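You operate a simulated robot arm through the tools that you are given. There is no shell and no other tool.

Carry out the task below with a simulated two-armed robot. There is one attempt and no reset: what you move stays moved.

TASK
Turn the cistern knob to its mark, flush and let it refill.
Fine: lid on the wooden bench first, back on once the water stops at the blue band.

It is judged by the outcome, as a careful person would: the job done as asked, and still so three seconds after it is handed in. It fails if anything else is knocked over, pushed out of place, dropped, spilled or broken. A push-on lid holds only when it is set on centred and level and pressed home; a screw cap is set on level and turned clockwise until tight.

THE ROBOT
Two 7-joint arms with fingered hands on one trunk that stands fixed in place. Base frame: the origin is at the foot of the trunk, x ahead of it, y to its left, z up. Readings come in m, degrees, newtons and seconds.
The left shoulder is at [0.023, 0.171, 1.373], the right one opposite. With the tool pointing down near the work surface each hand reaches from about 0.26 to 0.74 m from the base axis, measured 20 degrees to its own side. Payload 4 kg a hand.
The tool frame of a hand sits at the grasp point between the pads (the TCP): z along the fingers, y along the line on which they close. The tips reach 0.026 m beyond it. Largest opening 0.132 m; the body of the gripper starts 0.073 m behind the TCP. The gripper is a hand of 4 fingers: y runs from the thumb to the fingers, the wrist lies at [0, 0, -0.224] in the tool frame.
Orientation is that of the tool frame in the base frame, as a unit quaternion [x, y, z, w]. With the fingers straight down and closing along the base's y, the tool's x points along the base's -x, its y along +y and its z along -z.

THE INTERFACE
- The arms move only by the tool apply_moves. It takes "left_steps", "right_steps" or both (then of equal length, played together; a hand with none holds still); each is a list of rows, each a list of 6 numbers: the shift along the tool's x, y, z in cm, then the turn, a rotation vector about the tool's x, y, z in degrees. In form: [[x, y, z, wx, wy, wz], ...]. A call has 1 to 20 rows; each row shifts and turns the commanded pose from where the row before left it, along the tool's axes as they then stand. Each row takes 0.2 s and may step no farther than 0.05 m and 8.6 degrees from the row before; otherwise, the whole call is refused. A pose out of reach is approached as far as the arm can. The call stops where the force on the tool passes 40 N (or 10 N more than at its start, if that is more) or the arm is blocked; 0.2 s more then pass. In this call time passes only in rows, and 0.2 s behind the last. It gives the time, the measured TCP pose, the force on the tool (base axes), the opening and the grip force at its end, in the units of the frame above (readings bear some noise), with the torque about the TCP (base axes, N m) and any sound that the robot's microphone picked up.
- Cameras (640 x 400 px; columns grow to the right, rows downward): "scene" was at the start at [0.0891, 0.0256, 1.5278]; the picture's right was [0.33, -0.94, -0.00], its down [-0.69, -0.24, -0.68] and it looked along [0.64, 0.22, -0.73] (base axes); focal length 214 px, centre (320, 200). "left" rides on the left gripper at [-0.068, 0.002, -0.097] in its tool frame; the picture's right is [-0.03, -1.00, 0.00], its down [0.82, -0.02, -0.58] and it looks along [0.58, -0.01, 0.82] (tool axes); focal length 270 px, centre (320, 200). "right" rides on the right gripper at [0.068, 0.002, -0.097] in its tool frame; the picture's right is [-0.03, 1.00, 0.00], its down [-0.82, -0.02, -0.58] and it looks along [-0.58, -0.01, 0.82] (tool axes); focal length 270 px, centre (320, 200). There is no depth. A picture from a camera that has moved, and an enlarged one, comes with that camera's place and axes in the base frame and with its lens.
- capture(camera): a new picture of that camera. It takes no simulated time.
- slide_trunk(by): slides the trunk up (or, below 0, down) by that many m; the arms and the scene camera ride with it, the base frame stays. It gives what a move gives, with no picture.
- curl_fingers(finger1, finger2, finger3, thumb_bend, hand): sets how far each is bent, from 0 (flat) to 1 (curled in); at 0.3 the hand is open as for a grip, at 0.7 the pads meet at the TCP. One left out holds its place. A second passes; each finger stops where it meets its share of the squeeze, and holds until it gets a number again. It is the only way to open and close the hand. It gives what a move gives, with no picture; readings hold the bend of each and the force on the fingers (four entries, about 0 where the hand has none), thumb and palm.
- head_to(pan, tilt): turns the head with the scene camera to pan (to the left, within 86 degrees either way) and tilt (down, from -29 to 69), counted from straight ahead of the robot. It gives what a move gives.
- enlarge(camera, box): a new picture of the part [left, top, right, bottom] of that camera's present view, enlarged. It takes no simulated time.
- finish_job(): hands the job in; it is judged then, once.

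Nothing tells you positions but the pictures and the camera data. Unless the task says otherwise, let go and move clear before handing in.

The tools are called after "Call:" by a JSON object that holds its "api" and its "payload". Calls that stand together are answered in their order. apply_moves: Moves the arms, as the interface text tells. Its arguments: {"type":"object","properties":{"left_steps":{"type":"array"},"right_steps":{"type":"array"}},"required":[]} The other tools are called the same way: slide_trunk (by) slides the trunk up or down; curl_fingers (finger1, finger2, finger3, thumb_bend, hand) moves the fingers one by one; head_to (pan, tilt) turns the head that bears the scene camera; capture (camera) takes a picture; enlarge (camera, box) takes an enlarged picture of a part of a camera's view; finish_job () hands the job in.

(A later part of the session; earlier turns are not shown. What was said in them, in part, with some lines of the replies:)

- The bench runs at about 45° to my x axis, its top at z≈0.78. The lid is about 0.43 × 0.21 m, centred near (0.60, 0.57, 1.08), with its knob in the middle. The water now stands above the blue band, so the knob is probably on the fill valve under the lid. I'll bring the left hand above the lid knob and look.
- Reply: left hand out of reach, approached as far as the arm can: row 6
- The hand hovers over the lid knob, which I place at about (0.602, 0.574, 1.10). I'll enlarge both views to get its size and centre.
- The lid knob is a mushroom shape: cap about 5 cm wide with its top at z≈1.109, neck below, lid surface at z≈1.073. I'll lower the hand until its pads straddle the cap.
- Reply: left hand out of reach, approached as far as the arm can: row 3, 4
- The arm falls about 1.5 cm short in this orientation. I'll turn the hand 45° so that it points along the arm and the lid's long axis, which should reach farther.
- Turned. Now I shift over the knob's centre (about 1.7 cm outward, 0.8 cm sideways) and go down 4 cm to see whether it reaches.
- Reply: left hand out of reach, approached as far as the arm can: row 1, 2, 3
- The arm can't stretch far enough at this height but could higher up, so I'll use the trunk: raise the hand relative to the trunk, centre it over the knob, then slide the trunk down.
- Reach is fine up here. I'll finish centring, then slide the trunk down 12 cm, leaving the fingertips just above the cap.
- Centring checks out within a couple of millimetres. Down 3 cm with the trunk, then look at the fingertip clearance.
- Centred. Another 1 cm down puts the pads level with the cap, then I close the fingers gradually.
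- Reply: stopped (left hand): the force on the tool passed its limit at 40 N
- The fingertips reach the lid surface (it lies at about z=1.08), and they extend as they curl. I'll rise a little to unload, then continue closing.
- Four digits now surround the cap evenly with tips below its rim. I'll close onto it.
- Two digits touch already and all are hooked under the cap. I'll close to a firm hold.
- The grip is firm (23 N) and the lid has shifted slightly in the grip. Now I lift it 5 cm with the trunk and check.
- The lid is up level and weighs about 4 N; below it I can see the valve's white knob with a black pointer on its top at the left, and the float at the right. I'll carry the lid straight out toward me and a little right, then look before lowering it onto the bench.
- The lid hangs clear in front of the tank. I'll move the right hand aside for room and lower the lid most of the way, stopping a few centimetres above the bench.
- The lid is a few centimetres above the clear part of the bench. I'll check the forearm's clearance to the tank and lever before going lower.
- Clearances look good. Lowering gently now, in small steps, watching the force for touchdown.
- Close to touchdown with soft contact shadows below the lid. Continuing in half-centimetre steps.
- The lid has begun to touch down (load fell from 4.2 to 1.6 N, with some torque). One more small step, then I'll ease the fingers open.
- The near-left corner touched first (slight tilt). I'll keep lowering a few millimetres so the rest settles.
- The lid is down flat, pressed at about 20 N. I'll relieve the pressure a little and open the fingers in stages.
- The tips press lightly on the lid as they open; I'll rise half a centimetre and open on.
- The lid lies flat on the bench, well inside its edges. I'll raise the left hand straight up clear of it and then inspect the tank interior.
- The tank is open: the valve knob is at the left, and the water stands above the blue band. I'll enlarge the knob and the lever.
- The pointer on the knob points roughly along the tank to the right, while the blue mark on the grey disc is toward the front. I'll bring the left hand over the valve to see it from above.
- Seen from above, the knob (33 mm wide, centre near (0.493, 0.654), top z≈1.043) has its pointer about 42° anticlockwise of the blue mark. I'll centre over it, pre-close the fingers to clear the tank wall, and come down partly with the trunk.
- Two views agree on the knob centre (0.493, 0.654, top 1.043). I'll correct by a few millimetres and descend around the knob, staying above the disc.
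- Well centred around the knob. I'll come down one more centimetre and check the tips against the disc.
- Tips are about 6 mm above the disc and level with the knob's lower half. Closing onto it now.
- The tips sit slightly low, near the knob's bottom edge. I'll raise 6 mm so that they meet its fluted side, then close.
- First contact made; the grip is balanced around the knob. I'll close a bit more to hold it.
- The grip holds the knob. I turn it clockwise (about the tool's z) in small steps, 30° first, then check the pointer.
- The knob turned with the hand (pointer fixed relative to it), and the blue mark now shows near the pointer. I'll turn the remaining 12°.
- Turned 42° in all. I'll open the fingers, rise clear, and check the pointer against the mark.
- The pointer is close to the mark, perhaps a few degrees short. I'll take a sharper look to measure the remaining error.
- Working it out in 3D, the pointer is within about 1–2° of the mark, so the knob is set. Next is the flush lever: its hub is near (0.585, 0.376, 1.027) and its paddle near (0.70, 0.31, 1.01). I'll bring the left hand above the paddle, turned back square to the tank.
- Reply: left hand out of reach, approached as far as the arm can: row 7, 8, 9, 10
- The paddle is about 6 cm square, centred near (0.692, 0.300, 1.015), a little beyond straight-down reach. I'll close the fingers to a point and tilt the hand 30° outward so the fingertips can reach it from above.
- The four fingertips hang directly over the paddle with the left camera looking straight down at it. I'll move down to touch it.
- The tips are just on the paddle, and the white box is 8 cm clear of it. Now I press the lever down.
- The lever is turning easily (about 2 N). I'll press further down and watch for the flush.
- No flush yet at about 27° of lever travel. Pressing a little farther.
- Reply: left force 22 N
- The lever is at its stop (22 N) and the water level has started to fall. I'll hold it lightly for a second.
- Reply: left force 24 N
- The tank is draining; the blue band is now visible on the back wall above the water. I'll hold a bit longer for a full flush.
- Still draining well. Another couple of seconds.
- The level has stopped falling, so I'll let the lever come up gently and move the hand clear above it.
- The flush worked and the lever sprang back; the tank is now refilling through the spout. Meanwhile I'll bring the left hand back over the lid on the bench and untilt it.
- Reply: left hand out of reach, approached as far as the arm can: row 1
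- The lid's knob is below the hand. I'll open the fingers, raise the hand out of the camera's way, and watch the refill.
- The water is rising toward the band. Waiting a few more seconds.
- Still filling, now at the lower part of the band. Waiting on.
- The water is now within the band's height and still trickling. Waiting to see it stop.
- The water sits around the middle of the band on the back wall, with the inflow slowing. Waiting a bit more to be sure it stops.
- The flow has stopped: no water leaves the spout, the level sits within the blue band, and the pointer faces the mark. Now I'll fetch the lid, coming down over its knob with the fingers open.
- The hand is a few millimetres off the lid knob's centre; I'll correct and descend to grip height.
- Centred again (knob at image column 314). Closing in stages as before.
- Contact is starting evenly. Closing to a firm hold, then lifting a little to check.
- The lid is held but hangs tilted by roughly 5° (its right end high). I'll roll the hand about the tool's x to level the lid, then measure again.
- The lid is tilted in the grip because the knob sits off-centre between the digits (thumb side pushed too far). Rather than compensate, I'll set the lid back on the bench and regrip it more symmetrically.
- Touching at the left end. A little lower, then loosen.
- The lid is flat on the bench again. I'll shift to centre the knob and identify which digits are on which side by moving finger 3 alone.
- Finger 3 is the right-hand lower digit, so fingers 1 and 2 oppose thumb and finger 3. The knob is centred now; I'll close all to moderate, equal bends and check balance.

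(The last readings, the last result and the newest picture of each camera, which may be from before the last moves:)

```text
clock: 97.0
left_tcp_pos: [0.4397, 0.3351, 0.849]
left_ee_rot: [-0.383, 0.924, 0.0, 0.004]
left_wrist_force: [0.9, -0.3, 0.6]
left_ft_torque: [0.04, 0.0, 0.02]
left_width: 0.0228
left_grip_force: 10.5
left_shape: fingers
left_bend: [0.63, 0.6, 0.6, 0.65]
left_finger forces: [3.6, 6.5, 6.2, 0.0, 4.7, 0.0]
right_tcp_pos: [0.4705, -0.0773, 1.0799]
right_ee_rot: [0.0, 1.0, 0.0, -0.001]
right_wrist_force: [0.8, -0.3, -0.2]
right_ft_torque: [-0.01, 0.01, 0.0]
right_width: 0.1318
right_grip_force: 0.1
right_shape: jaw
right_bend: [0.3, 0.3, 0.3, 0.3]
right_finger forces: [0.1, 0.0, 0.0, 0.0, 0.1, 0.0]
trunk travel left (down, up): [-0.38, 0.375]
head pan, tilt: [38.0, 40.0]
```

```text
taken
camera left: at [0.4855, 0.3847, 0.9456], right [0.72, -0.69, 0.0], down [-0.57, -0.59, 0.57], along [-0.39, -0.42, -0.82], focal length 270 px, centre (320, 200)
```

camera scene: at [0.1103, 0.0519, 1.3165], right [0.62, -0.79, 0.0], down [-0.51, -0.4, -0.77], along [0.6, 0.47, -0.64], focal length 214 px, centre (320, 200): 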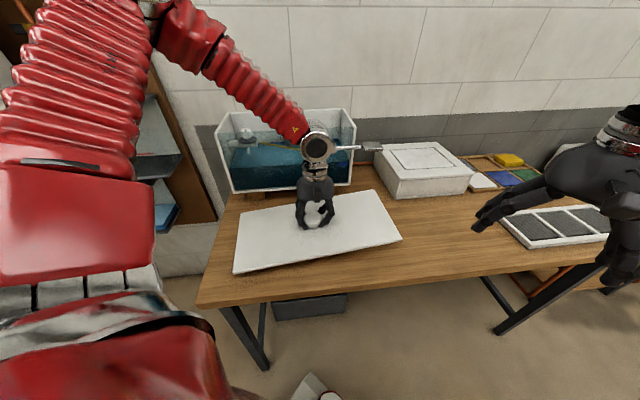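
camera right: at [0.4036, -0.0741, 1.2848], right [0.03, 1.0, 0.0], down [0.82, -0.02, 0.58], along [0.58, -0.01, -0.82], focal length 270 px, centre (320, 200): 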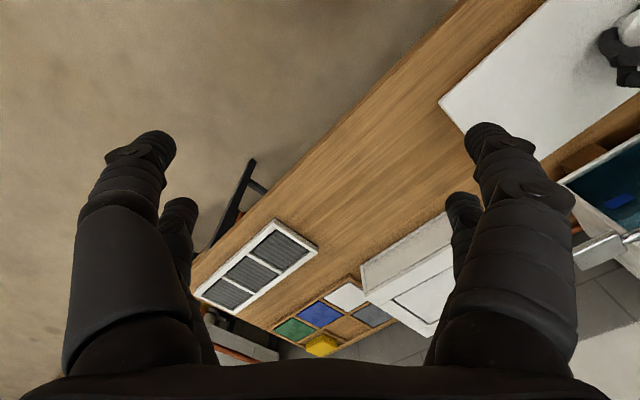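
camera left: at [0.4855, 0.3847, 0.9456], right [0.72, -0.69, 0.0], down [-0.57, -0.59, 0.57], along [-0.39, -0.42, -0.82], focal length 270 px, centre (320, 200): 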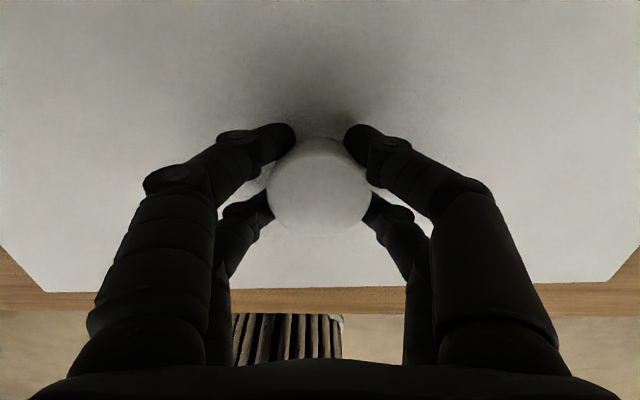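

Balanced now (about 10 N each side, knob still centred). Slightly firmer, then a short lift to check level.

Call:
{"api": "curl_fingers", "payload": {"hand": "left", "finger1": 0.71, "finger2": 0.71, "finger3": 0.71, "thumb_bend": 0.71}}

Call:
{"api": "apply_moves", "payload": {"left_steps": [[0, 0, -0.5, 0, 0, 0], [0, 0, -1, 0, 0, 0], [0, 0, -1.5, 0, 0, 0], [0, 0, -2, 0, 0, 0]]}}

Call:
{"api": "capture", "payload": {"camera": "left"}}

Call:
{"api": "enlarge", "payload": {"camera": "scene", "box": [210, 160, 418, 290]}}

```text
clock: 98.0
left_tcp_pos: [0.4389, 0.3348, 0.8491]
left_ee_rot: [-0.382, 0.924, -0.001, 0.003]
left_wrist_force: [-1.4, -0.3, 1.1]
left_ft_torque: [-0.02, 0.02, 0.02]
left_width: 0.0211
left_grip_force: 14.1
left_shape: fingers
left_bend: [0.64, 0.59, 0.6, 0.67]
left_finger forces: [6.3, 7.5, 6.8, 0.1, 6.7, 0.0]
right_tcp_pos: [0.4713, -0.0769, 1.0796]
right_ee_rot: [0.0, 1.0, 0.0, -0.001]
right_wrist_force: [0.2, -0.4, 0.2]
right_ft_torque: [0.0, 0.02, 0.03]
right_width: 0.1321
right_grip_force: 0.0
right_shape: jaw
right_bend: [0.3, 0.3, 0.3, 0.3]
right_finger forces: [0.1, 0.0, 0.0, 0.0, 0.0, 0.1]
trunk travel left (down, up): [-0.38, 0.375]
head pan, tilt: [38.0, 40.0]
```

```text
clock: 99.0
left_tcp_pos: [0.4387, 0.3332, 0.8994]
left_ee_rot: [-0.382, 0.924, 0.0, 0.004]
left_wrist_force: [-0.1, 0.5, -3.6]
left_ft_torque: [0.04, 0.0, 0.01]
left_width: 0.0209
left_grip_force: 14.1
left_shape: fingers
left_bend: [0.64, 0.59, 0.6, 0.67]
left_finger forces: [6.3, 7.7, 6.9, 0.0, 6.8, 0.0]
right_tcp_pos: [0.4699, -0.0759, 1.0801]
right_ee_rot: [0.0, 1.0, -0.001, 0.0]
right_wrist_force: [0.0, -0.3, -0.4]
right_ft_torque: [-0.02, -0.02, 0.0]
right_width: 0.1316
right_grip_force: 0.1
right_shape: jaw
right_bend: [0.3, 0.3, 0.3, 0.3]
right_finger forces: [0.0, 0.1, 0.0, 0.1, 0.0, 0.0]
trunk travel left (down, up): [-0.38, 0.375]
head pan, tilt: [38.0, 40.0]
```

```text
taken
camera left: at [0.4855, 0.384, 0.9966], right [0.72, -0.69, 0.0], down [-0.57, -0.59, 0.57], along [-0.39, -0.42, -0.82], focal length 270 px, centre (320, 200)
```

left: 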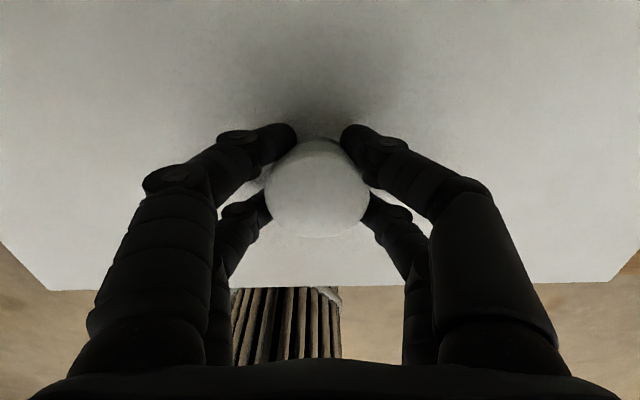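

```text
3.08 times, centred on (314, 225) of scene
camera zoom: at [0.1102, 0.0519, 1.3166], right [0.62, -0.79, 0.0], down [-0.51, -0.4, -0.77], along [0.6, 0.47, -0.64], focal length 660 px, centre (338, 123)
```

zoom: 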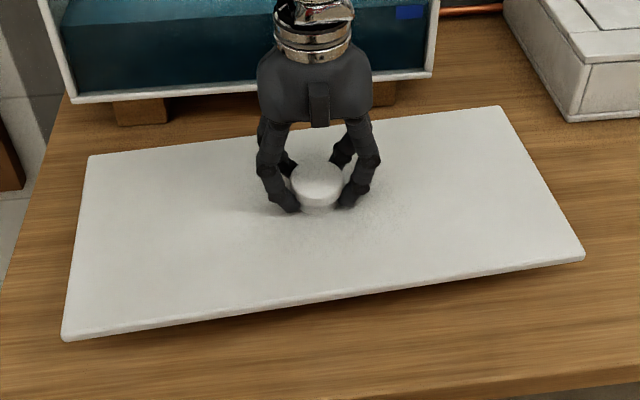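

Now the lid hangs level and unchanged in the hand. Comparing its edges with the bench, it needs about 3° clockwise yaw. I'll raise trunk and hand to carrying height with that yaw correction.

Call:
{"api": "slide_trunk", "payload": {"by": 0.11}}

Call:
{"api": "apply_moves", "payload": {"left_steps": [[0, 0, -1.5, 0, 0, 0.5], [0, 0, -2.5, 0, 0, 0.5], [0, 0, -2.8, 0, 0, 0.5], [0, 0, -2.8, 0, 0, 0.5], [0, 0, -2.8, 0, 0, 0.5], [0, 0, -2.5, 0, 0, 0.5], [0, 0, -1.2, 0, 0, 0]]}}

Call:
{"api": "capture", "payload": {"camera": "left"}}

Call:
{"api": "capture", "payload": {"camera": "scene"}}

```text
clock: 100.4
left_tcp_pos: [0.439, 0.3339, 1.0098]
left_ee_rot: [-0.383, 0.924, 0.0, 0.004]
left_wrist_force: [0.4, -0.3, -3.7]
left_ft_torque: [0.0, -0.05, -0.01]
left_width: 0.0208
left_grip_force: 14.0
left_shape: fingers
left_bend: [0.64, 0.59, 0.6, 0.67]
left_finger forces: [6.3, 7.8, 6.9, 0.0, 6.8, 0.1]
right_tcp_pos: [0.4709, -0.0772, 1.1883]
right_ee_rot: [0.0, 1.0, 0.0, -0.001]
right_wrist_force: [0.0, -0.5, 0.3]
right_ft_torque: [-0.02, 0.04, -0.02]
right_width: 0.1318
right_grip_force: 0.0
right_shape: jaw
right_bend: [0.3, 0.3, 0.3, 0.3]
right_finger forces: [0.0, 0.0, 0.0, 0.0, 0.0, 0.0]
trunk travel left (down, up): [-0.49, 0.265]
head pan, tilt: [38.0, 40.0]
```

```text
clock: 102.0
left_tcp_pos: [0.4373, 0.3336, 1.1718]
left_ee_rot: [-0.358, 0.934, -0.001, 0.002]
left_wrist_force: [0.7, 0.4, -3.7]
left_ft_torque: [0.04, -0.02, 0.01]
left_width: 0.0202
left_grip_force: 14.3
left_shape: fingers
left_bend: [0.64, 0.59, 0.61, 0.67]
left_finger forces: [6.5, 7.7, 7.0, 0.0, 6.9, 0.1]
right_tcp_pos: [0.471, -0.0764, 1.1895]
right_ee_rot: [0.0, 1.0, 0.0, -0.001]
right_wrist_force: [0.1, 0.0, -0.2]
right_ft_torque: [0.03, -0.01, 0.03]
right_width: 0.1319
right_grip_force: 0.1
right_shape: jaw
right_bend: [0.3, 0.3, 0.3, 0.3]
right_finger forces: [0.0, 0.0, 0.0, 0.0, 0.0, 0.0]
trunk travel left (down, up): [-0.49, 0.265]
head pan, tilt: [38.0, 40.0]
```

```text
taken
camera left: at [0.4857, 0.3806, 1.2679], right [0.69, -0.73, 0.0], down [-0.6, -0.56, 0.57], along [-0.41, -0.4, -0.82], focal length 270 px, centre (320, 200)
```

left: 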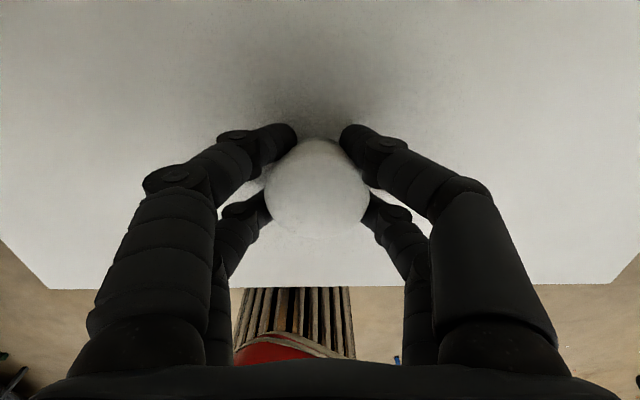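

```text
taken
camera scene: at [0.0902, 0.0519, 1.4274], right [0.62, -0.79, 0.0], down [-0.51, -0.4, -0.77], along [0.6, 0.47, -0.64], focal length 214 px, centre (320, 200)
```

scene: 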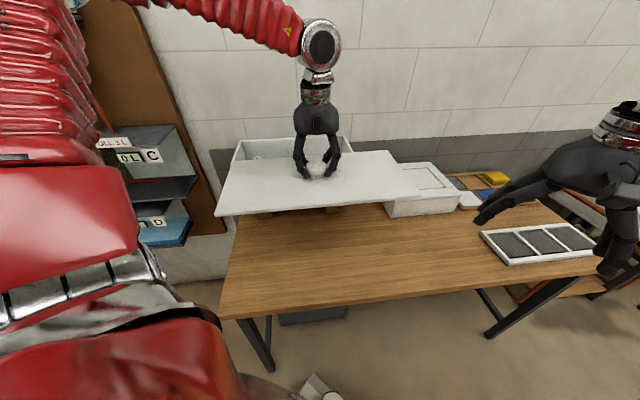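

Carrying the lid out over the tank at this height, with no tank part in its path.

Call:
{"api": "apply_moves", "payload": {"left_steps": [[-1.2, 0.28, 0, 0, 0, 0], [-2.4, 0.55, 0, 0, 0, 0], [-3, 0.7, 0, 0, 0, 0], [-3, 0.7, 0, 0, 0, 0], [-3, 0.7, 0, 0, 0, 0], [-3, 0.7, 0, 0, 0, 0], [-3, 0.7, 0, 0, 0, 0], [-3, 0.7, 0, 0, 0, 0], [-2.8, 0.65, 0, 0, 0, 0], [-2.0, 0.45, 0, 0, 0, 0], [-1.0, 0.42, 0, 0, 0, 0]]}}

Call:
{"api": "capture", "payload": {"camera": "left"}}

Call:
{"api": "enlarge", "payload": {"camera": "scene", "box": [210, 100, 370, 200]}}

```text
clock: 104.4
left_tcp_pos: [0.5971, 0.5668, 1.1721]
left_ee_rot: [-0.358, 0.934, -0.001, 0.004]
left_wrist_force: [-0.1, 0.7, -4.0]
left_ft_torque: [0.0, -0.01, 0.0]
left_width: 0.0193
left_grip_force: 14.7
left_shape: fingers
left_bend: [0.65, 0.59, 0.61, 0.67]
left_finger forces: [6.4, 7.8, 6.9, 0.0, 6.8, 0.1]
right_tcp_pos: [0.4708, -0.0769, 1.1905]
right_ee_rot: [0.0, 1.0, 0.001, -0.001]
right_wrist_force: [0.0, 1.3, -0.2]
right_ft_torque: [-0.01, -0.01, 0.0]
right_width: 0.1318
right_grip_force: 0.1
right_shape: jaw
right_bend: [0.3, 0.3, 0.3, 0.3]
right_finger forces: [0.0, 0.0, 0.0, 0.1, 0.1, 0.0]
trunk travel left (down, up): [-0.49, 0.265]
head pan, tilt: [38.0, 40.0]
```

```text
taken
camera left: at [0.646, 0.6143, 1.2678], right [0.69, -0.73, 0.0], down [-0.6, -0.56, 0.57], along [-0.41, -0.4, -0.82], focal length 270 px, centre (320, 200)
```

left: 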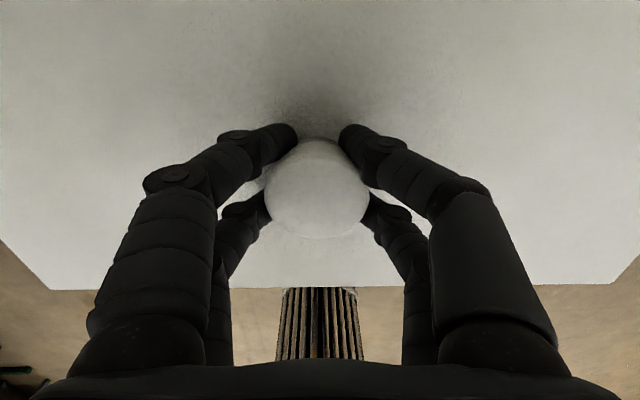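

```text
4.00 times, centred on (290, 150) of scene
camera zoom: at [0.0906, 0.0523, 1.4274], right [0.62, -0.79, 0.0], down [-0.51, -0.4, -0.77], along [0.6, 0.47, -0.64], focal length 858 px, centre (440, 400)
```

zoom: 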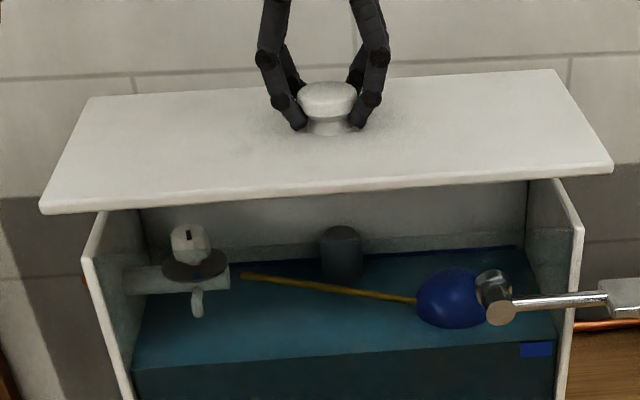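

The lid hovers over the tank, short of the target by about 9 mm, and its yaw looks right within a degree or so. I'll shift it and lower with the trunk by 3 cm for a closer comparison with the rim.

Call:
{"api": "apply_moves", "payload": {"left_steps": [[-0.5, -0.1, 0, 0, 0, 0], [-0.4, 0, 0, 0, 0, 0]]}}

Call:
{"api": "slide_trunk", "payload": {"by": -0.03}}

Call:
{"api": "enlarge", "payload": {"camera": "scene", "box": [210, 90, 370, 190]}}

Call:
{"api": "capture", "payload": {"camera": "left"}}

```text
clock: 105.0
left_tcp_pos: [0.6044, 0.5702, 1.1731]
left_ee_rot: [-0.358, 0.934, -0.001, 0.004]
left_wrist_force: [0.2, -0.3, -3.7]
left_ft_torque: [-0.03, -0.02, 0.04]
left_width: 0.0195
left_grip_force: 14.2
left_shape: fingers
left_bend: [0.65, 0.59, 0.61, 0.67]
left_finger forces: [6.4, 7.9, 6.7, 0.0, 6.8, 0.0]
right_tcp_pos: [0.4709, -0.0773, 1.19]
right_ee_rot: [0.0, 1.0, 0.0, -0.001]
right_wrist_force: [-0.2, 0.6, -0.1]
right_ft_torque: [0.0, 0.01, -0.04]
right_width: 0.1321
right_grip_force: 0.0
right_shape: jaw
right_bend: [0.3, 0.3, 0.3, 0.3]
right_finger forces: [0.0, 0.0, 0.0, 0.1, 0.0, 0.1]
trunk travel left (down, up): [-0.49, 0.265]
head pan, tilt: [38.0, 40.0]
```

```text
clock: 105.7
left_tcp_pos: [0.605, 0.5707, 1.1431]
left_ee_rot: [-0.358, 0.934, 0.0, 0.005]
left_wrist_force: [1.2, -0.5, -2.0]
left_ft_torque: [0.0, 0.0, 0.0]
left_width: 0.0194
left_grip_force: 13.9
left_shape: fingers
left_bend: [0.65, 0.6, 0.61, 0.67]
left_finger forces: [6.4, 7.8, 6.9, 0.0, 6.8, 0.0]
right_tcp_pos: [0.4702, -0.0772, 1.1595]
right_ee_rot: [0.0, 1.0, 0.0, 0.0]
right_wrist_force: [0.0, -0.2, 0.0]
right_ft_torque: [-0.02, -0.03, -0.04]
right_width: 0.1321
right_grip_force: 0.2
right_shape: jaw
right_bend: [0.3, 0.3, 0.3, 0.3]
right_finger forces: [0.1, 0.0, 0.1, 0.0, 0.1, 0.1]
trunk travel left (down, up): [-0.46, 0.295]
head pan, tilt: [38.0, 40.0]
```

```text
4.00 times, centred on (290, 140) of scene
camera zoom: at [0.0939, 0.0519, 1.3973], right [0.62, -0.79, 0.0], down [-0.51, -0.4, -0.77], along [0.6, 0.47, -0.64], focal length 858 px, centre (440, 440)
```

zoom: 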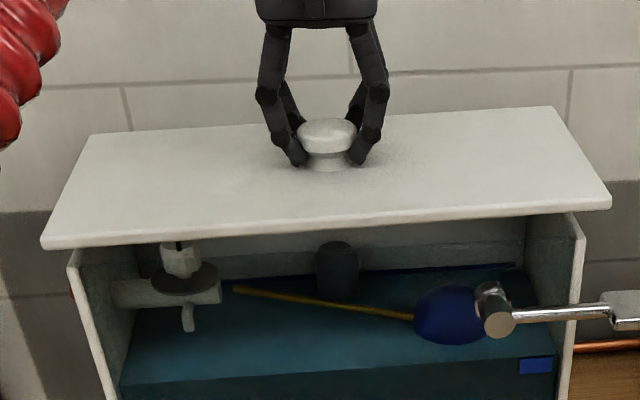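

```text
taken
camera left: at [0.6532, 0.6177, 1.2394], right [0.69, -0.73, 0.0], down [-0.6, -0.56, 0.57], along [-0.41, -0.4, -0.82], focal length 270 px, centre (320, 200)
```

left: 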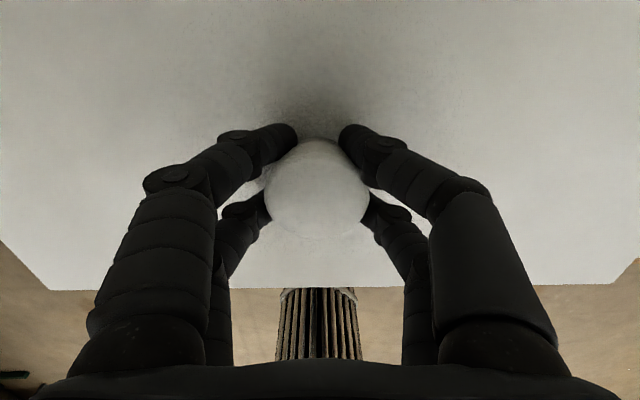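

The lid is about 2.3 cm above its seat, within 3 mm of the target, with a slight (about 1°) right-up roll. I'll correct those and lower another 1.3 cm.

Call:
{"api": "apply_moves", "payload": {"left_steps": [[-0.3, 0.2, 0, -1.0, 0, 0]]}}

Call:
{"api": "slide_trunk", "payload": {"by": -0.013}}

Call:
{"api": "enlarge", "payload": {"camera": "scene", "box": [210, 80, 370, 180]}}

Call:
{"api": "enlarge", "payload": {"camera": "scene", "box": [215, 130, 279, 170]}}

Call:
{"api": "enlarge", "payload": {"camera": "scene", "box": [312, 120, 376, 160]}}

```text
clock: 106.1
left_tcp_pos: [0.6054, 0.5735, 1.1416]
left_ee_rot: [-0.358, 0.934, 0.008, 0.001]
left_wrist_force: [0.0, -0.1, -4.5]
left_ft_torque: [0.0, 0.01, -0.02]
left_width: 0.0196
left_grip_force: 13.9
left_shape: fingers
left_bend: [0.65, 0.6, 0.61, 0.67]
left_finger forces: [6.4, 7.8, 6.9, 0.0, 6.7, 0.0]
right_tcp_pos: [0.4708, -0.0773, 1.1595]
right_ee_rot: [-0.001, 1.0, 0.0, -0.001]
right_wrist_force: [0.4, -1.1, -0.2]
right_ft_torque: [0.03, -0.02, -0.02]
right_width: 0.1317
right_grip_force: 0.1
right_shape: jaw
right_bend: [0.3, 0.3, 0.3, 0.3]
right_finger forces: [0.0, 0.1, 0.0, 0.0, 0.0, 0.0]
trunk travel left (down, up): [-0.46, 0.295]
head pan, tilt: [38.0, 40.0]
```

```text
clock: 106.7
left_tcp_pos: [0.6047, 0.5727, 1.1285]
left_ee_rot: [-0.358, 0.934, 0.007, 0.001]
left_wrist_force: [-0.8, 0.4, -3.8]
left_ft_torque: [0.02, -0.04, 0.0]
left_width: 0.0195
left_grip_force: 14.1
left_shape: fingers
left_bend: [0.65, 0.6, 0.61, 0.67]
left_finger forces: [6.4, 7.8, 6.8, 0.1, 6.8, 0.1]
right_tcp_pos: [0.4697, -0.0769, 1.1466]
right_ee_rot: [0.0, 1.0, 0.0, 0.001]
right_wrist_force: [-0.5, -0.6, 0.6]
right_ft_torque: [0.0, -0.01, 0.01]
right_width: 0.1321
right_grip_force: 0.0
right_shape: jaw
right_bend: [0.3, 0.3, 0.3, 0.3]
right_finger forces: [0.1, 0.1, 0.0, 0.0, 0.1, 0.1]
trunk travel left (down, up): [-0.447, 0.308]
head pan, tilt: [38.0, 40.0]
```

```text
4.00 times, centred on (290, 130) of scene
camera zoom: at [0.096, 0.052, 1.3842], right [0.62, -0.79, 0.0], down [-0.51, -0.4, -0.77], along [0.6, 0.47, -0.64], focal length 858 px, centre (440, 480)
```

zoom: 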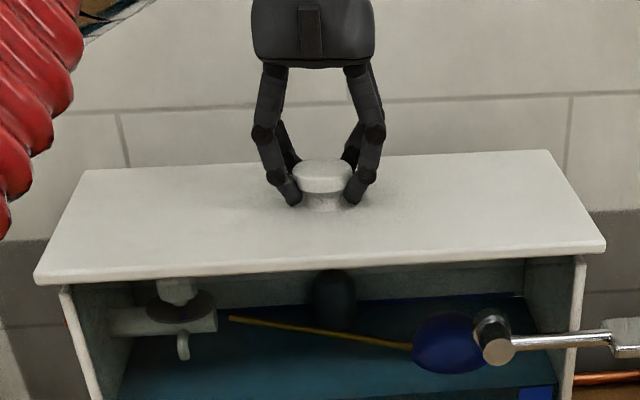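

```text
10.00 times, centred on (247, 150) of scene
camera zoom: at [0.096, 0.052, 1.3842], right [0.62, -0.79, 0.0], down [-0.51, -0.4, -0.77], along [0.6, 0.47, -0.64], focal length 2145 px, centre (1050, 700)
```

zoom: 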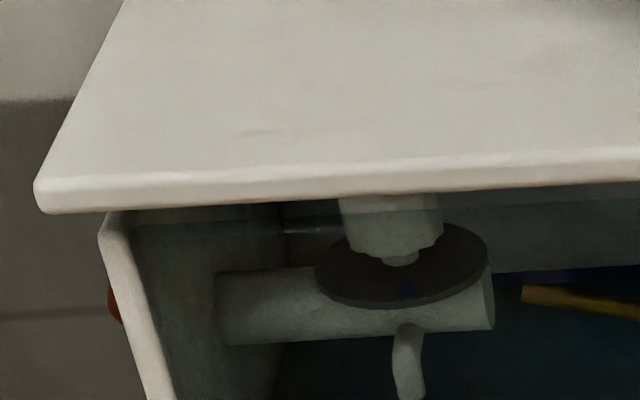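

```text
10.00 times, centred on (344, 140) of scene
camera zoom: at [0.096, 0.052, 1.3842], right [0.62, -0.79, 0.0], down [-0.51, -0.4, -0.77], along [0.6, 0.47, -0.64], focal length 2145 px, centre (80, 800)
```

zoom: 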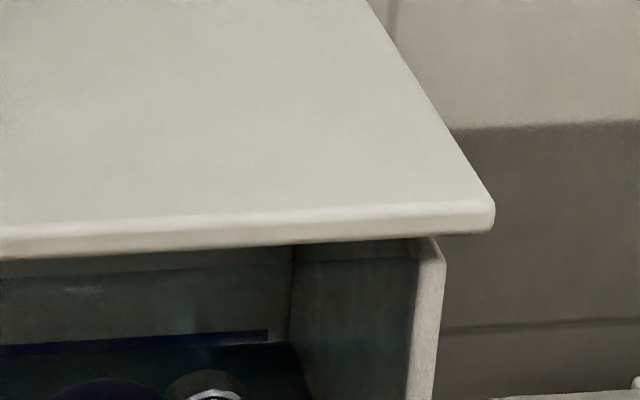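

The overhang on left and right matches the original seating within a millimetre, and the lid is level. Lowering the last centimetre in small trunk steps while watching the force.

Call:
{"api": "slide_trunk", "payload": {"by": -0.006}}

Call:
{"api": "slide_trunk", "payload": {"by": -0.003}}

Call:
{"api": "enlarge", "payload": {"camera": "scene", "box": [210, 75, 370, 175]}}

```text
clock: 107.3
left_tcp_pos: [0.6046, 0.574, 1.1234]
left_ee_rot: [-0.359, 0.933, 0.008, 0.002]
left_wrist_force: [0.7, -0.6, -4.6]
left_ft_torque: [0.04, -0.05, 0.02]
left_width: 0.0195
left_grip_force: 14.0
left_shape: fingers
left_bend: [0.65, 0.6, 0.61, 0.67]
left_finger forces: [6.4, 7.8, 6.8, 0.0, 6.7, 0.1]
right_tcp_pos: [0.4708, -0.0767, 1.1414]
right_ee_rot: [0.001, 1.0, 0.0, 0.0]
right_wrist_force: [0.1, -1.2, 0.0]
right_ft_torque: [-0.01, -0.03, 0.0]
right_width: 0.1318
right_grip_force: 0.1
right_shape: jaw
right_bend: [0.3, 0.3, 0.3, 0.3]
right_finger forces: [0.0, 0.1, 0.0, 0.1, 0.0, 0.0]
trunk travel left (down, up): [-0.441, 0.314]
head pan, tilt: [38.0, 40.0]
```

```text
clock: 107.8
left_tcp_pos: [0.6042, 0.5748, 1.1205]
left_ee_rot: [-0.359, 0.933, 0.008, 0.001]
left_wrist_force: [0.2, 0.5, -4.2]
left_ft_torque: [0.02, -0.01, -0.02]
left_width: 0.0193
left_grip_force: 13.9
left_shape: fingers
left_bend: [0.65, 0.6, 0.61, 0.67]
left_finger forces: [6.5, 7.8, 6.9, 0.1, 6.7, 0.0]
right_tcp_pos: [0.4706, -0.0765, 1.1377]
right_ee_rot: [-0.001, 1.0, 0.0, 0.0]
right_wrist_force: [0.0, -1.1, -1.4]
right_ft_torque: [0.0, 0.01, -0.03]
right_width: 0.1318
right_grip_force: 0.1
right_shape: jaw
right_bend: [0.3, 0.3, 0.3, 0.3]
right_finger forces: [0.0, 0.0, 0.0, 0.0, 0.0, 0.1]
trunk travel left (down, up): [-0.438, 0.317]
head pan, tilt: [38.0, 40.0]
```

```text
4.00 times, centred on (290, 125) of scene
camera zoom: at [0.0981, 0.0521, 1.3751], right [0.62, -0.79, 0.0], down [-0.51, -0.4, -0.77], along [0.6, 0.47, -0.64], focal length 858 px, centre (440, 500)
```

zoom: 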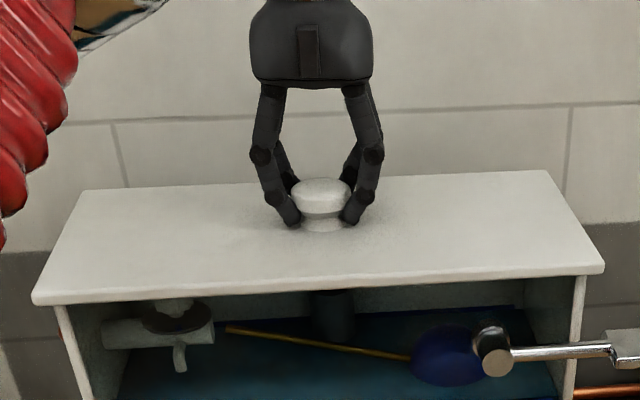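

Not touching yet (load still 4.2 N). A few more millimetres.

Call:
{"api": "slide_trunk", "payload": {"by": -0.003}}

Call:
{"api": "slide_trunk", "payload": {"by": -0.003}}

Call:
{"api": "enlarge", "payload": {"camera": "scene", "box": [210, 75, 370, 175]}}

```text
clock: 108.3
left_tcp_pos: [0.6054, 0.5748, 1.1178]
left_ee_rot: [-0.358, 0.934, 0.007, 0.001]
left_wrist_force: [0.7, 0.5, -4.3]
left_ft_torque: [-0.02, -0.04, 0.03]
left_width: 0.0192
left_grip_force: 14.6
left_shape: fingers
left_bend: [0.65, 0.6, 0.61, 0.68]
left_finger forces: [6.7, 8.0, 7.1, 0.1, 6.8, 0.0]
right_tcp_pos: [0.4709, -0.0763, 1.1339]
right_ee_rot: [0.0, 1.0, 0.001, -0.001]
right_wrist_force: [0.0, 0.2, 0.0]
right_ft_torque: [-0.03, -0.01, -0.02]
right_width: 0.1319
right_grip_force: 0.1
right_shape: jaw
right_bend: [0.3, 0.3, 0.3, 0.3]
right_finger forces: [0.0, 0.1, 0.0, 0.0, 0.1, 0.0]
trunk travel left (down, up): [-0.435, 0.32]
head pan, tilt: [38.0, 40.0]
```

```text
clock: 108.8
left_tcp_pos: [0.6034, 0.5731, 1.1146]
left_ee_rot: [-0.359, 0.933, 0.008, 0.002]
left_wrist_force: [2.0, 1.6, 2.0]
left_ft_torque: [0.07, -0.05, 0.02]
left_width: 0.0173
left_grip_force: 13.1
left_shape: fingers
left_bend: [0.66, 0.61, 0.62, 0.68]
left_finger forces: [6.0, 6.7, 5.5, 0.1, 6.7, 0.0]
right_tcp_pos: [0.4704, -0.0774, 1.131]
right_ee_rot: [0.0, 1.0, 0.0, -0.001]
right_wrist_force: [0.8, 0.7, -0.5]
right_ft_torque: [-0.02, -0.02, 0.02]
right_width: 0.132
right_grip_force: 0.1
right_shape: jaw
right_bend: [0.3, 0.3, 0.3, 0.3]
right_finger forces: [0.0, 0.0, 0.0, 0.0, 0.0, 0.0]
trunk travel left (down, up): [-0.432, 0.323]
head pan, tilt: [38.0, 40.0]
```

```text
4.00 times, centred on (290, 125) of scene
camera zoom: at [0.0992, 0.0518, 1.3691], right [0.62, -0.79, 0.0], down [-0.51, -0.4, -0.77], along [0.6, 0.47, -0.64], focal length 858 px, centre (440, 500)
```

zoom: 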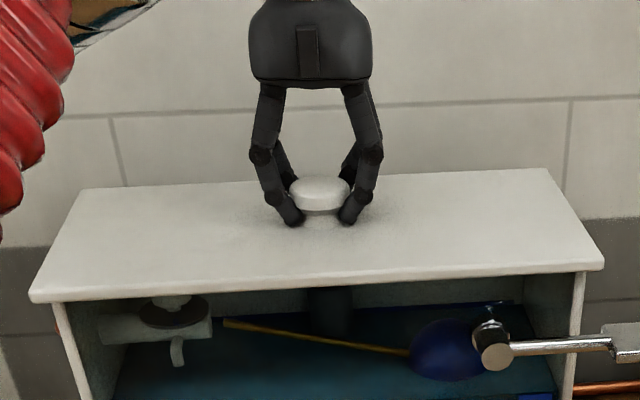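

The lid touches down evenly (force reversed to +2 N with almost no torque). I'll press it down gently through the knob, then loosen the fingers.

Call:
{"api": "apply_moves", "payload": {"left_steps": [[0, 0, 0.3, 0, 0, 0], [0, 0, 0.2, 0, 0, 0]]}}

Call:
{"api": "enlarge", "payload": {"camera": "scene", "box": [210, 75, 370, 175]}}

```text
clock: 109.5
left_tcp_pos: [0.606, 0.5737, 1.1133]
left_ee_rot: [-0.358, 0.934, 0.008, 0.004]
left_wrist_force: [4.0, 4.1, 20.4]
left_ft_torque: [-0.03, 0.31, -0.06]
left_width: 0.0147
left_grip_force: 20.6
left_shape: fingers
left_bend: [0.67, 0.63, 0.64, 0.69]
left_finger forces: [5.8, 16.7, 12.7, 0.1, 6.5, 0.0]
right_tcp_pos: [0.4688, -0.0777, 1.1318]
right_ee_rot: [0.0, 1.0, 0.001, 0.0]
right_wrist_force: [-0.6, -0.1, -0.1]
right_ft_torque: [-0.01, 0.01, 0.0]
right_width: 0.1318
right_grip_force: 0.1
right_shape: jaw
right_bend: [0.3, 0.3, 0.3, 0.3]
right_finger forces: [0.0, 0.0, 0.0, 0.0, 0.1, 0.1]
trunk travel left (down, up): [-0.432, 0.323]
head pan, tilt: [38.0, 40.0]
```

```text
4.00 times, centred on (290, 125) of scene
camera zoom: at [0.0978, 0.0508, 1.3695], right [0.62, -0.79, 0.0], down [-0.51, -0.4, -0.77], along [0.6, 0.47, -0.64], focal length 858 px, centre (440, 500)
```

zoom: 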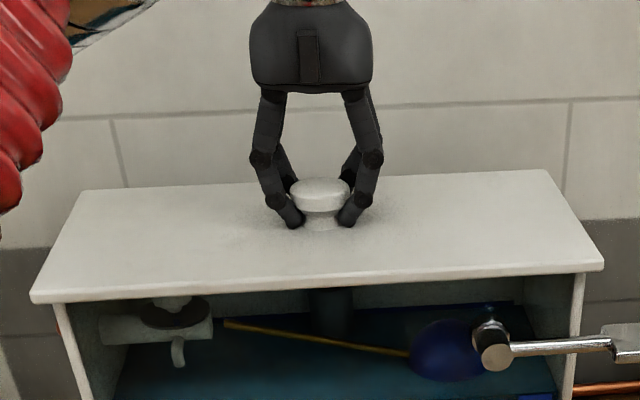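

Seated and pressed at 20 N. I'll relieve the force and release in stages.

Call:
{"api": "apply_moves", "payload": {"left_steps": [[0, 0, -0.25, 0, 0, 0]]}}

Call:
{"api": "curl_fingers", "payload": {"hand": "left", "finger1": 0.58, "finger2": 0.58, "finger3": 0.58, "thumb_bend": 0.58}}

Call:
{"api": "apply_moves", "payload": {"left_steps": [[0, 0, -0.3, 0, 0, 0]]}}

Call:
{"api": "curl_fingers", "payload": {"hand": "left", "finger1": 0.5, "finger2": 0.5, "finger3": 0.5, "thumb_bend": 0.5}}

Call:
{"api": "capture", "payload": {"camera": "left"}}

Call:
{"api": "enlarge", "payload": {"camera": "scene", "box": [210, 75, 370, 175]}}

```text
clock: 109.8
left_tcp_pos: [0.6045, 0.5718, 1.1124]
left_ee_rot: [-0.358, 0.934, 0.007, 0.003]
left_wrist_force: [5.9, 5.5, 18.8]
left_ft_torque: [-0.03, 0.14, -0.02]
left_width: 0.0143
left_grip_force: 20.4
left_shape: fingers
left_bend: [0.67, 0.64, 0.65, 0.69]
left_finger forces: [5.9, 14.9, 13.1, 0.1, 6.4, 0.0]
right_tcp_pos: [0.4701, -0.0776, 1.1333]
right_ee_rot: [0.0, 1.0, 0.0, 0.0]
right_wrist_force: [-0.9, 0.3, -0.2]
right_ft_torque: [0.02, 0.0, -0.01]
right_width: 0.1317
right_grip_force: 0.1
right_shape: jaw
right_bend: [0.3, 0.3, 0.3, 0.3]
right_finger forces: [0.1, 0.1, 0.1, 0.0, 0.1, 0.0]
trunk travel left (down, up): [-0.432, 0.323]
head pan, tilt: [38.0, 40.0]
```

```text
clock: 110.8
left_tcp_pos: [0.6033, 0.5732, 1.1145]
left_ee_rot: [-0.358, 0.934, 0.007, 0.003]
left_wrist_force: [-0.5, 2.8, 23.6]
left_ft_torque: [-0.08, 0.04, 0.05]
left_width: 0.0349
left_grip_force: 11.5
left_shape: fingers
left_bend: [0.59, 0.6, 0.62, 0.59]
left_finger forces: [2.5, 6.8, 7.5, 0.0, 6.9, 0.0]
right_tcp_pos: [0.4691, -0.0775, 1.1324]
right_ee_rot: [0.0, 1.0, 0.001, 0.001]
right_wrist_force: [0.2, -0.2, 0.0]
right_ft_torque: [0.01, 0.01, 0.0]
right_width: 0.1319
right_grip_force: 0.0
right_shape: jaw
right_bend: [0.3, 0.3, 0.3, 0.3]
right_finger forces: [0.0, 0.0, 0.0, 0.0, 0.0, 0.1]
trunk travel left (down, up): [-0.432, 0.323]
head pan, tilt: [38.0, 40.0]
```

```text
clock: 111.2
left_tcp_pos: [0.6035, 0.5725, 1.1143]
left_ee_rot: [-0.359, 0.933, 0.008, 0.0]
left_wrist_force: [-0.9, 2.9, 11.6]
left_ft_torque: [-0.05, -0.09, 0.01]
left_width: 0.0368
left_grip_force: 5.9
left_shape: fingers
left_bend: [0.58, 0.58, 0.61, 0.59]
left_finger forces: [0.6, 1.7, 4.6, 0.1, 5.1, 0.1]
right_tcp_pos: [0.4703, -0.0775, 1.1318]
right_ee_rot: [0.0, 1.0, 0.0, 0.001]
right_wrist_force: [-0.8, 0.0, 0.4]
right_ft_torque: [0.04, -0.04, 0.0]
right_width: 0.132
right_grip_force: 0.0
right_shape: jaw
right_bend: [0.3, 0.3, 0.3, 0.3]
right_finger forces: [0.0, 0.0, 0.0, 0.0, 0.0, 0.0]
trunk travel left (down, up): [-0.432, 0.323]
head pan, tilt: [38.0, 40.0]
```

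```text
clock: 112.2
left_tcp_pos: [0.6037, 0.5716, 1.1149]
left_ee_rot: [-0.359, 0.933, 0.008, 0.002]
left_wrist_force: [-2.9, 1.5, 9.7]
left_ft_torque: [-0.31, -0.09, -0.06]
left_width: 0.0636
left_grip_force: 4.9
left_shape: fingers
left_bend: [0.5, 0.5, 0.55, 0.51]
left_finger forces: [0.0, 0.1, 6.9, 0.1, 2.5, 0.0]
right_tcp_pos: [0.4692, -0.0775, 1.1323]
right_ee_rot: [0.0, 1.0, 0.0, 0.0]
right_wrist_force: [-0.2, -0.2, 0.5]
right_ft_torque: [-0.01, 0.03, 0.0]
right_width: 0.1318
right_grip_force: 0.0
right_shape: jaw
right_bend: [0.3, 0.3, 0.3, 0.3]
right_finger forces: [0.0, 0.0, 0.1, 0.1, 0.0, 0.0]
trunk travel left (down, up): [-0.432, 0.323]
head pan, tilt: [38.0, 40.0]
```

```text
taken
camera left: at [0.654, 0.6192, 1.2115], right [0.69, -0.73, -0.01], down [-0.59, -0.57, 0.57], along [-0.42, -0.38, -0.82], focal length 270 px, centre (320, 200)
```

left: 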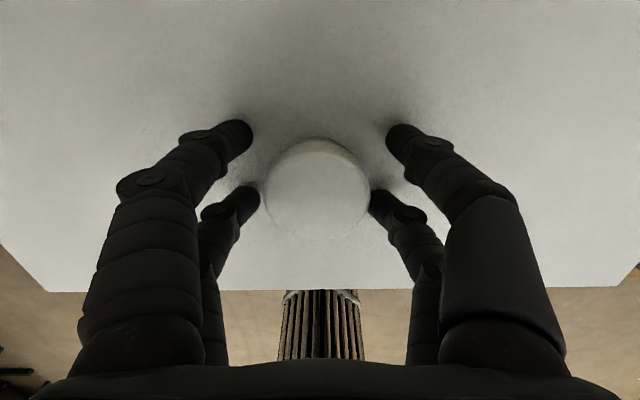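

```text
4.00 times, centred on (290, 125) of scene
camera zoom: at [0.0976, 0.0513, 1.3692], right [0.62, -0.79, 0.0], down [-0.51, -0.4, -0.77], along [0.6, 0.47, -0.64], focal length 858 px, centre (440, 500)
```

zoom: 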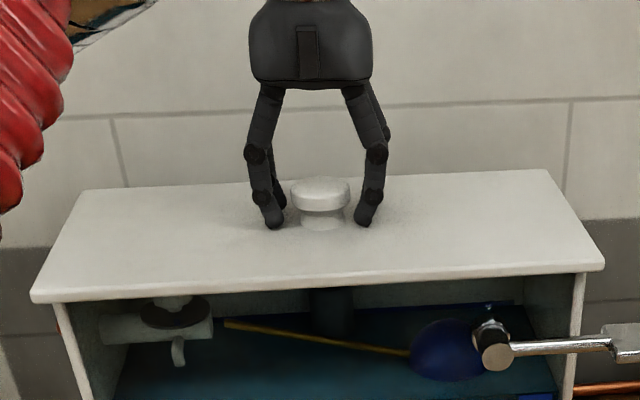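

Free of the cap; the tips just rest on the lid. I'll rise a touch, open wider, then lift clear with the trunk.

Call:
{"api": "apply_moves", "payload": {"left_steps": [[0, 0, -0.4, 0, 0, 0], [0, 0, -0.2, 0, 0, 0]]}}

Call:
{"api": "curl_fingers", "payload": {"hand": "left", "finger1": 0.38, "finger2": 0.38, "finger3": 0.38, "thumb_bend": 0.38}}

Call:
{"api": "slide_trunk", "payload": {"by": 0.06}}

Call:
{"api": "capture", "payload": {"camera": "left"}}

Call:
{"api": "enlarge", "payload": {"camera": "scene", "box": [210, 100, 370, 200]}}

```text
clock: 112.8
left_tcp_pos: [0.6056, 0.5746, 1.1203]
left_ee_rot: [-0.359, 0.933, 0.008, 0.0]
left_wrist_force: [-0.8, 0.5, 0.1]
left_ft_torque: [-0.03, -0.05, -0.03]
left_width: 0.0653
left_grip_force: 0.0
left_shape: fingers
left_bend: [0.5, 0.5, 0.5, 0.5]
left_finger forces: [0.0, 0.0, 0.0, 0.1, 0.1, 0.0]
right_tcp_pos: [0.4706, -0.078, 1.1323]
right_ee_rot: [0.0, 1.0, 0.0, 0.0]
right_wrist_force: [-1.0, -0.1, -0.1]
right_ft_torque: [-0.01, 0.04, -0.02]
right_width: 0.1318
right_grip_force: 0.1
right_shape: jaw
right_bend: [0.3, 0.3, 0.3, 0.3]
right_finger forces: [0.0, 0.1, 0.0, 0.0, 0.0, 0.0]
trunk travel left (down, up): [-0.432, 0.323]
head pan, tilt: [38.0, 40.0]
```

```text
clock: 113.8
left_tcp_pos: [0.605, 0.574, 1.1216]
left_ee_rot: [-0.359, 0.933, 0.008, 0.001]
left_wrist_force: [-0.2, -0.6, -0.3]
left_ft_torque: [0.02, 0.04, -0.01]
left_width: 0.1059
left_grip_force: 0.1
left_shape: fingers
left_bend: [0.38, 0.38, 0.38, 0.38]
left_finger forces: [0.0, 0.0, 0.1, 0.1, 0.0, 0.0]
right_tcp_pos: [0.4709, -0.0761, 1.1316]
right_ee_rot: [0.0, 1.0, 0.001, 0.0]
right_wrist_force: [0.6, 0.2, 0.8]
right_ft_torque: [-0.01, 0.03, -0.01]
right_width: 0.1319
right_grip_force: 0.1
right_shape: jaw
right_bend: [0.3, 0.3, 0.3, 0.3]
right_finger forces: [0.0, 0.0, 0.0, 0.0, 0.1, 0.1]
trunk travel left (down, up): [-0.432, 0.323]
head pan, tilt: [38.0, 40.0]
```

```text
clock: 114.8
left_tcp_pos: [0.6064, 0.5734, 1.1818]
left_ee_rot: [-0.358, 0.934, 0.008, 0.001]
left_wrist_force: [0.0, -0.6, 0.8]
left_ft_torque: [0.0, 0.0, 0.0]
left_width: 0.1063
left_grip_force: 0.1
left_shape: fingers
left_bend: [0.38, 0.38, 0.38, 0.38]
left_finger forces: [0.1, 0.0, 0.0, 0.1, 0.1, 0.0]
right_tcp_pos: [0.4699, -0.0772, 1.1909]
right_ee_rot: [-0.001, 1.0, 0.0, 0.0]
right_wrist_force: [0.1, 0.0, -0.7]
right_ft_torque: [0.03, -0.01, 0.01]
right_width: 0.1319
right_grip_force: 0.0
right_shape: jaw
right_bend: [0.3, 0.3, 0.3, 0.3]
right_finger forces: [0.0, 0.1, 0.1, 0.0, 0.0, 0.0]
trunk travel left (down, up): [-0.492, 0.263]
head pan, tilt: [38.0, 40.0]
```

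```text
taken
camera left: at [0.6559, 0.62, 1.2767], right [0.69, -0.73, -0.01], down [-0.59, -0.57, 0.57], along [-0.42, -0.39, -0.82], focal length 270 px, centre (320, 200)
```

left: 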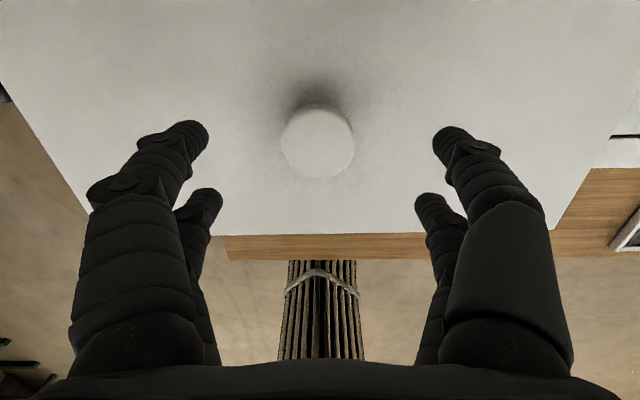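

```text
4.00 times, centred on (290, 150) of scene
camera zoom: at [0.0901, 0.0519, 1.4294], right [0.62, -0.79, 0.0], down [-0.51, -0.4, -0.77], along [0.6, 0.47, -0.64], focal length 858 px, centre (440, 400)
```

zoom: 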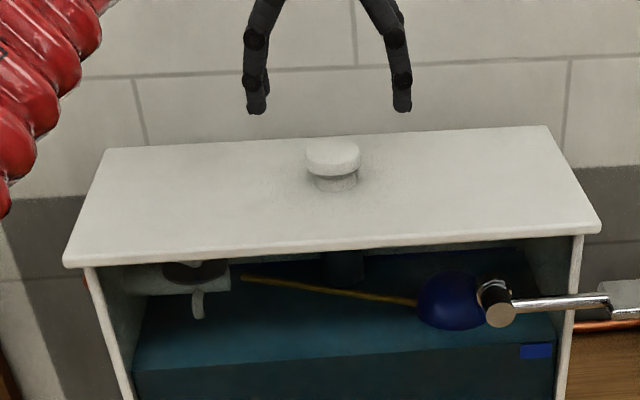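

The lid is on and the hand is clear. I'll raise the trunk to its starting height so the camera repeats the initial view, and compare the lid's position with the original.

Call:
{"api": "slide_trunk", "payload": {"by": 0.108}}

Call:
{"api": "enlarge", "payload": {"camera": "scene", "box": [230, 150, 390, 250]}}

Call:
{"api": "enlarge", "payload": {"camera": "scene", "box": [310, 170, 390, 220]}}

Call:
{"api": "enlarge", "payload": {"camera": "scene", "box": [235, 180, 315, 230]}}

```text
clock: 116.2
left_tcp_pos: [0.604, 0.5742, 1.2895]
left_ee_rot: [-0.358, 0.934, 0.008, 0.004]
left_wrist_force: [0.3, -0.2, 0.5]
left_ft_torque: [0.01, 0.02, -0.02]
left_width: 0.1062
left_grip_force: 0.0
left_shape: fingers
left_bend: [0.38, 0.38, 0.38, 0.38]
left_finger forces: [0.0, 0.1, 0.1, 0.0, 0.0, 0.1]
right_tcp_pos: [0.471, -0.076, 1.2989]
right_ee_rot: [0.0, 1.0, 0.0, -0.002]
right_wrist_force: [0.1, 0.0, -0.3]
right_ft_torque: [0.01, -0.02, -0.03]
right_width: 0.1319
right_grip_force: 0.0
right_shape: jaw
right_bend: [0.3, 0.3, 0.3, 0.3]
right_finger forces: [0.1, 0.1, 0.0, 0.1, 0.1, 0.0]
trunk travel left (down, up): [-0.6, 0.155]
head pan, tilt: [38.0, 40.0]
```

```text
4.00 times, centred on (310, 200) of scene
camera zoom: at [0.0813, 0.0519, 1.5378], right [0.62, -0.79, 0.0], down [-0.51, -0.4, -0.77], along [0.6, 0.47, -0.64], focal length 858 px, centre (360, 200)
```

zoom: 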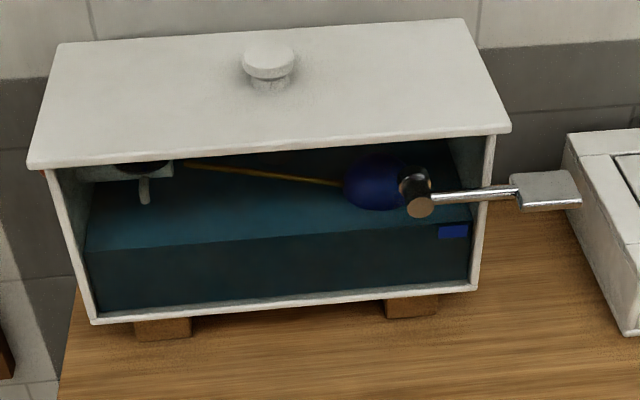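

```text
8.00 times, centred on (350, 195) of scene
camera zoom: at [0.0813, 0.0519, 1.5378], right [0.62, -0.79, 0.0], down [-0.51, -0.4, -0.77], along [0.6, 0.47, -0.64], focal length 1716 px, centre (80, 240)
```

zoom: 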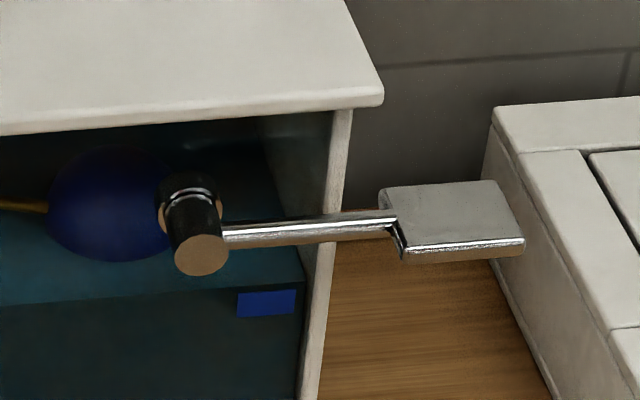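

```text
8.00 times, centred on (275, 205) of scene
camera zoom: at [0.0813, 0.0519, 1.5378], right [0.62, -0.79, 0.0], down [-0.51, -0.4, -0.77], along [0.6, 0.47, -0.64], focal length 1716 px, centre (680, 160)
```

zoom: 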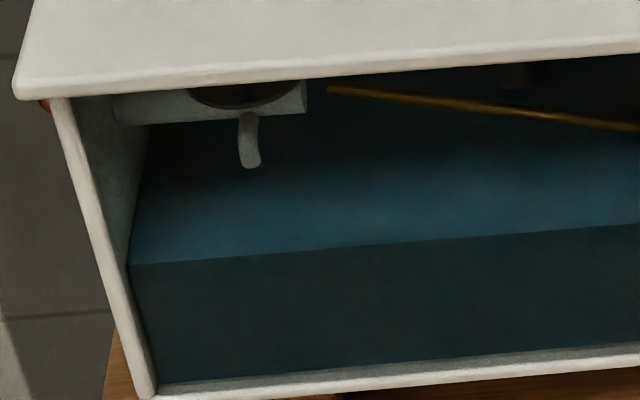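

The lid sits within a millimetre or two of where it began, level; the lever is back up, no water flows from the spout, and the level rests in the blue band. I'll draw the left hand back clear and take a last look.

Call:
{"api": "apply_moves", "payload": {"left_steps": [[2.5, 0, -0.5, 0, 0, 0], [3, 0, -0.5, 0, 0, 0], [3, 0, 0, 0, 0, 0], [3, 0, 0, 0, 0, 0], [3, 0, 0, 0, 0, 0], [3, 0, 0, 0, 0, 0], [0, 0, 0, 0, 0, 0]]}}

Call:
{"api": "capture", "payload": {"camera": "scene"}}

Call:
{"api": "enlarge", "payload": {"camera": "scene", "box": [310, 180, 374, 220]}}

Call:
{"api": "enlarge", "payload": {"camera": "scene", "box": [240, 150, 400, 250]}}

```text
clock: 117.8
left_tcp_pos: [0.4743, 0.4573, 1.2985]
left_ee_rot: [-0.358, 0.934, 0.008, 0.003]
left_wrist_force: [0.1, 0.1, 0.0]
left_ft_torque: [0.0, 0.02, -0.02]
left_width: 0.1063
left_grip_force: 0.1
left_shape: fingers
left_bend: [0.38, 0.38, 0.38, 0.38]
left_finger forces: [0.0, 0.0, 0.0, 0.0, 0.0, 0.0]
right_tcp_pos: [0.4711, -0.0764, 1.3004]
right_ee_rot: [0.0, 1.0, 0.0, 0.0]
right_wrist_force: [0.2, -0.2, 0.5]
right_ft_torque: [0.0, 0.01, -0.02]
right_width: 0.1319
right_grip_force: 0.0
right_shape: jaw
right_bend: [0.3, 0.3, 0.3, 0.3]
right_finger forces: [0.1, 0.0, 0.0, 0.0, 0.1, 0.1]
trunk travel left (down, up): [-0.6, 0.155]
head pan, tilt: [38.0, 40.0]
```

```text
taken
camera scene: at [0.082, 0.0522, 1.5378], right [0.62, -0.79, 0.0], down [-0.51, -0.4, -0.77], along [0.6, 0.47, -0.64], focal length 214 px, centre (320, 200)
```

scene: 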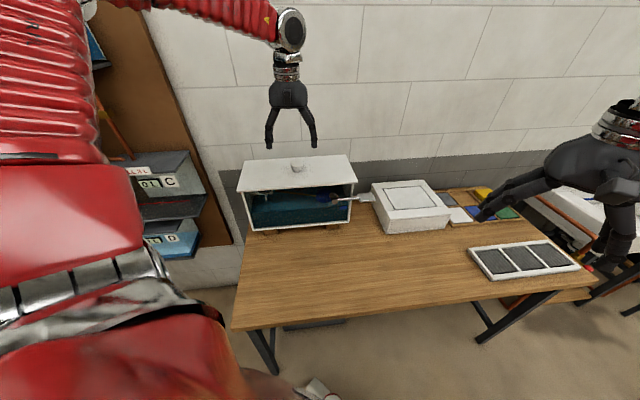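

```text
10.00 times, centred on (342, 200) of scene
camera zoom: at [0.082, 0.0522, 1.5378], right [0.62, -0.79, 0.0], down [-0.51, -0.4, -0.77], along [0.6, 0.47, -0.64], focal length 2145 px, centre (100, 200)
```

zoom: 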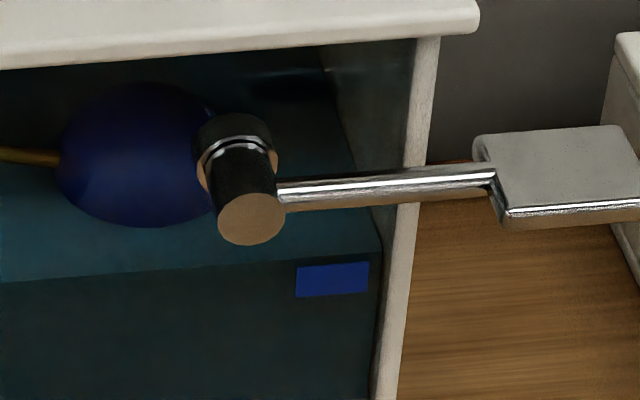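

```text
4.00 times, centred on (320, 200) of scene
camera zoom: at [0.082, 0.0522, 1.5378], right [0.62, -0.79, 0.0], down [-0.51, -0.4, -0.77], along [0.6, 0.47, -0.64], focal length 858 px, centre (320, 200)
```

zoom: 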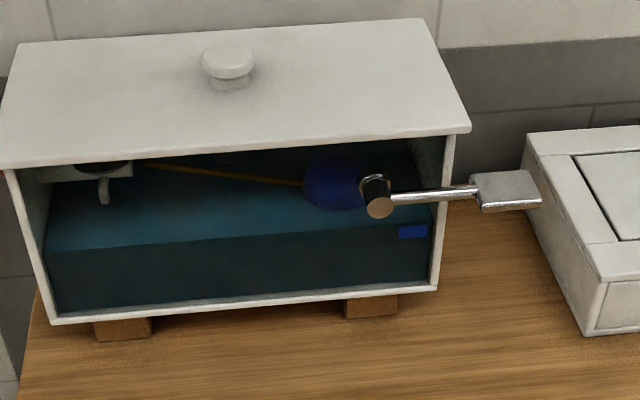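

The cistern is done. The knob pointer is on its mark, and the flushed tank has refilled and stopped within the blue band. The lid is back on level and centred, the lever is at rest, and both hands are clear. I'm handing in the job.

Call:
{"api": "finish_job", "payload": {}}

```text
The job is handed in.
```

I set the cistern knob to its mark, flushed the tank and let it refill, then put the lid back on. I handed the job in with both hands clear; the result of the judging hasn't come back to me.

- **Knob:** I turned it about 42° clockwise. The pointer is within 1–2° of the blue mark.
- **Water:** The inflow stopped with the level a little above the middle of the blue band. It had not risen when I checked it about 24 seconds later, just before the lid went on.
- **Lid:** It sat on the wooden bench from before I touched the knob until the water had stopped. It is back on, level and pressed down, within about 2–3 mm of its original position.
- **Everything else:** The flush lever sprang back up. I saw nothing knocked over, moved or spilled.

The first grip on the lid for putting it back held it tilted, so I set it down on the bench again and regripped it before carrying it over.
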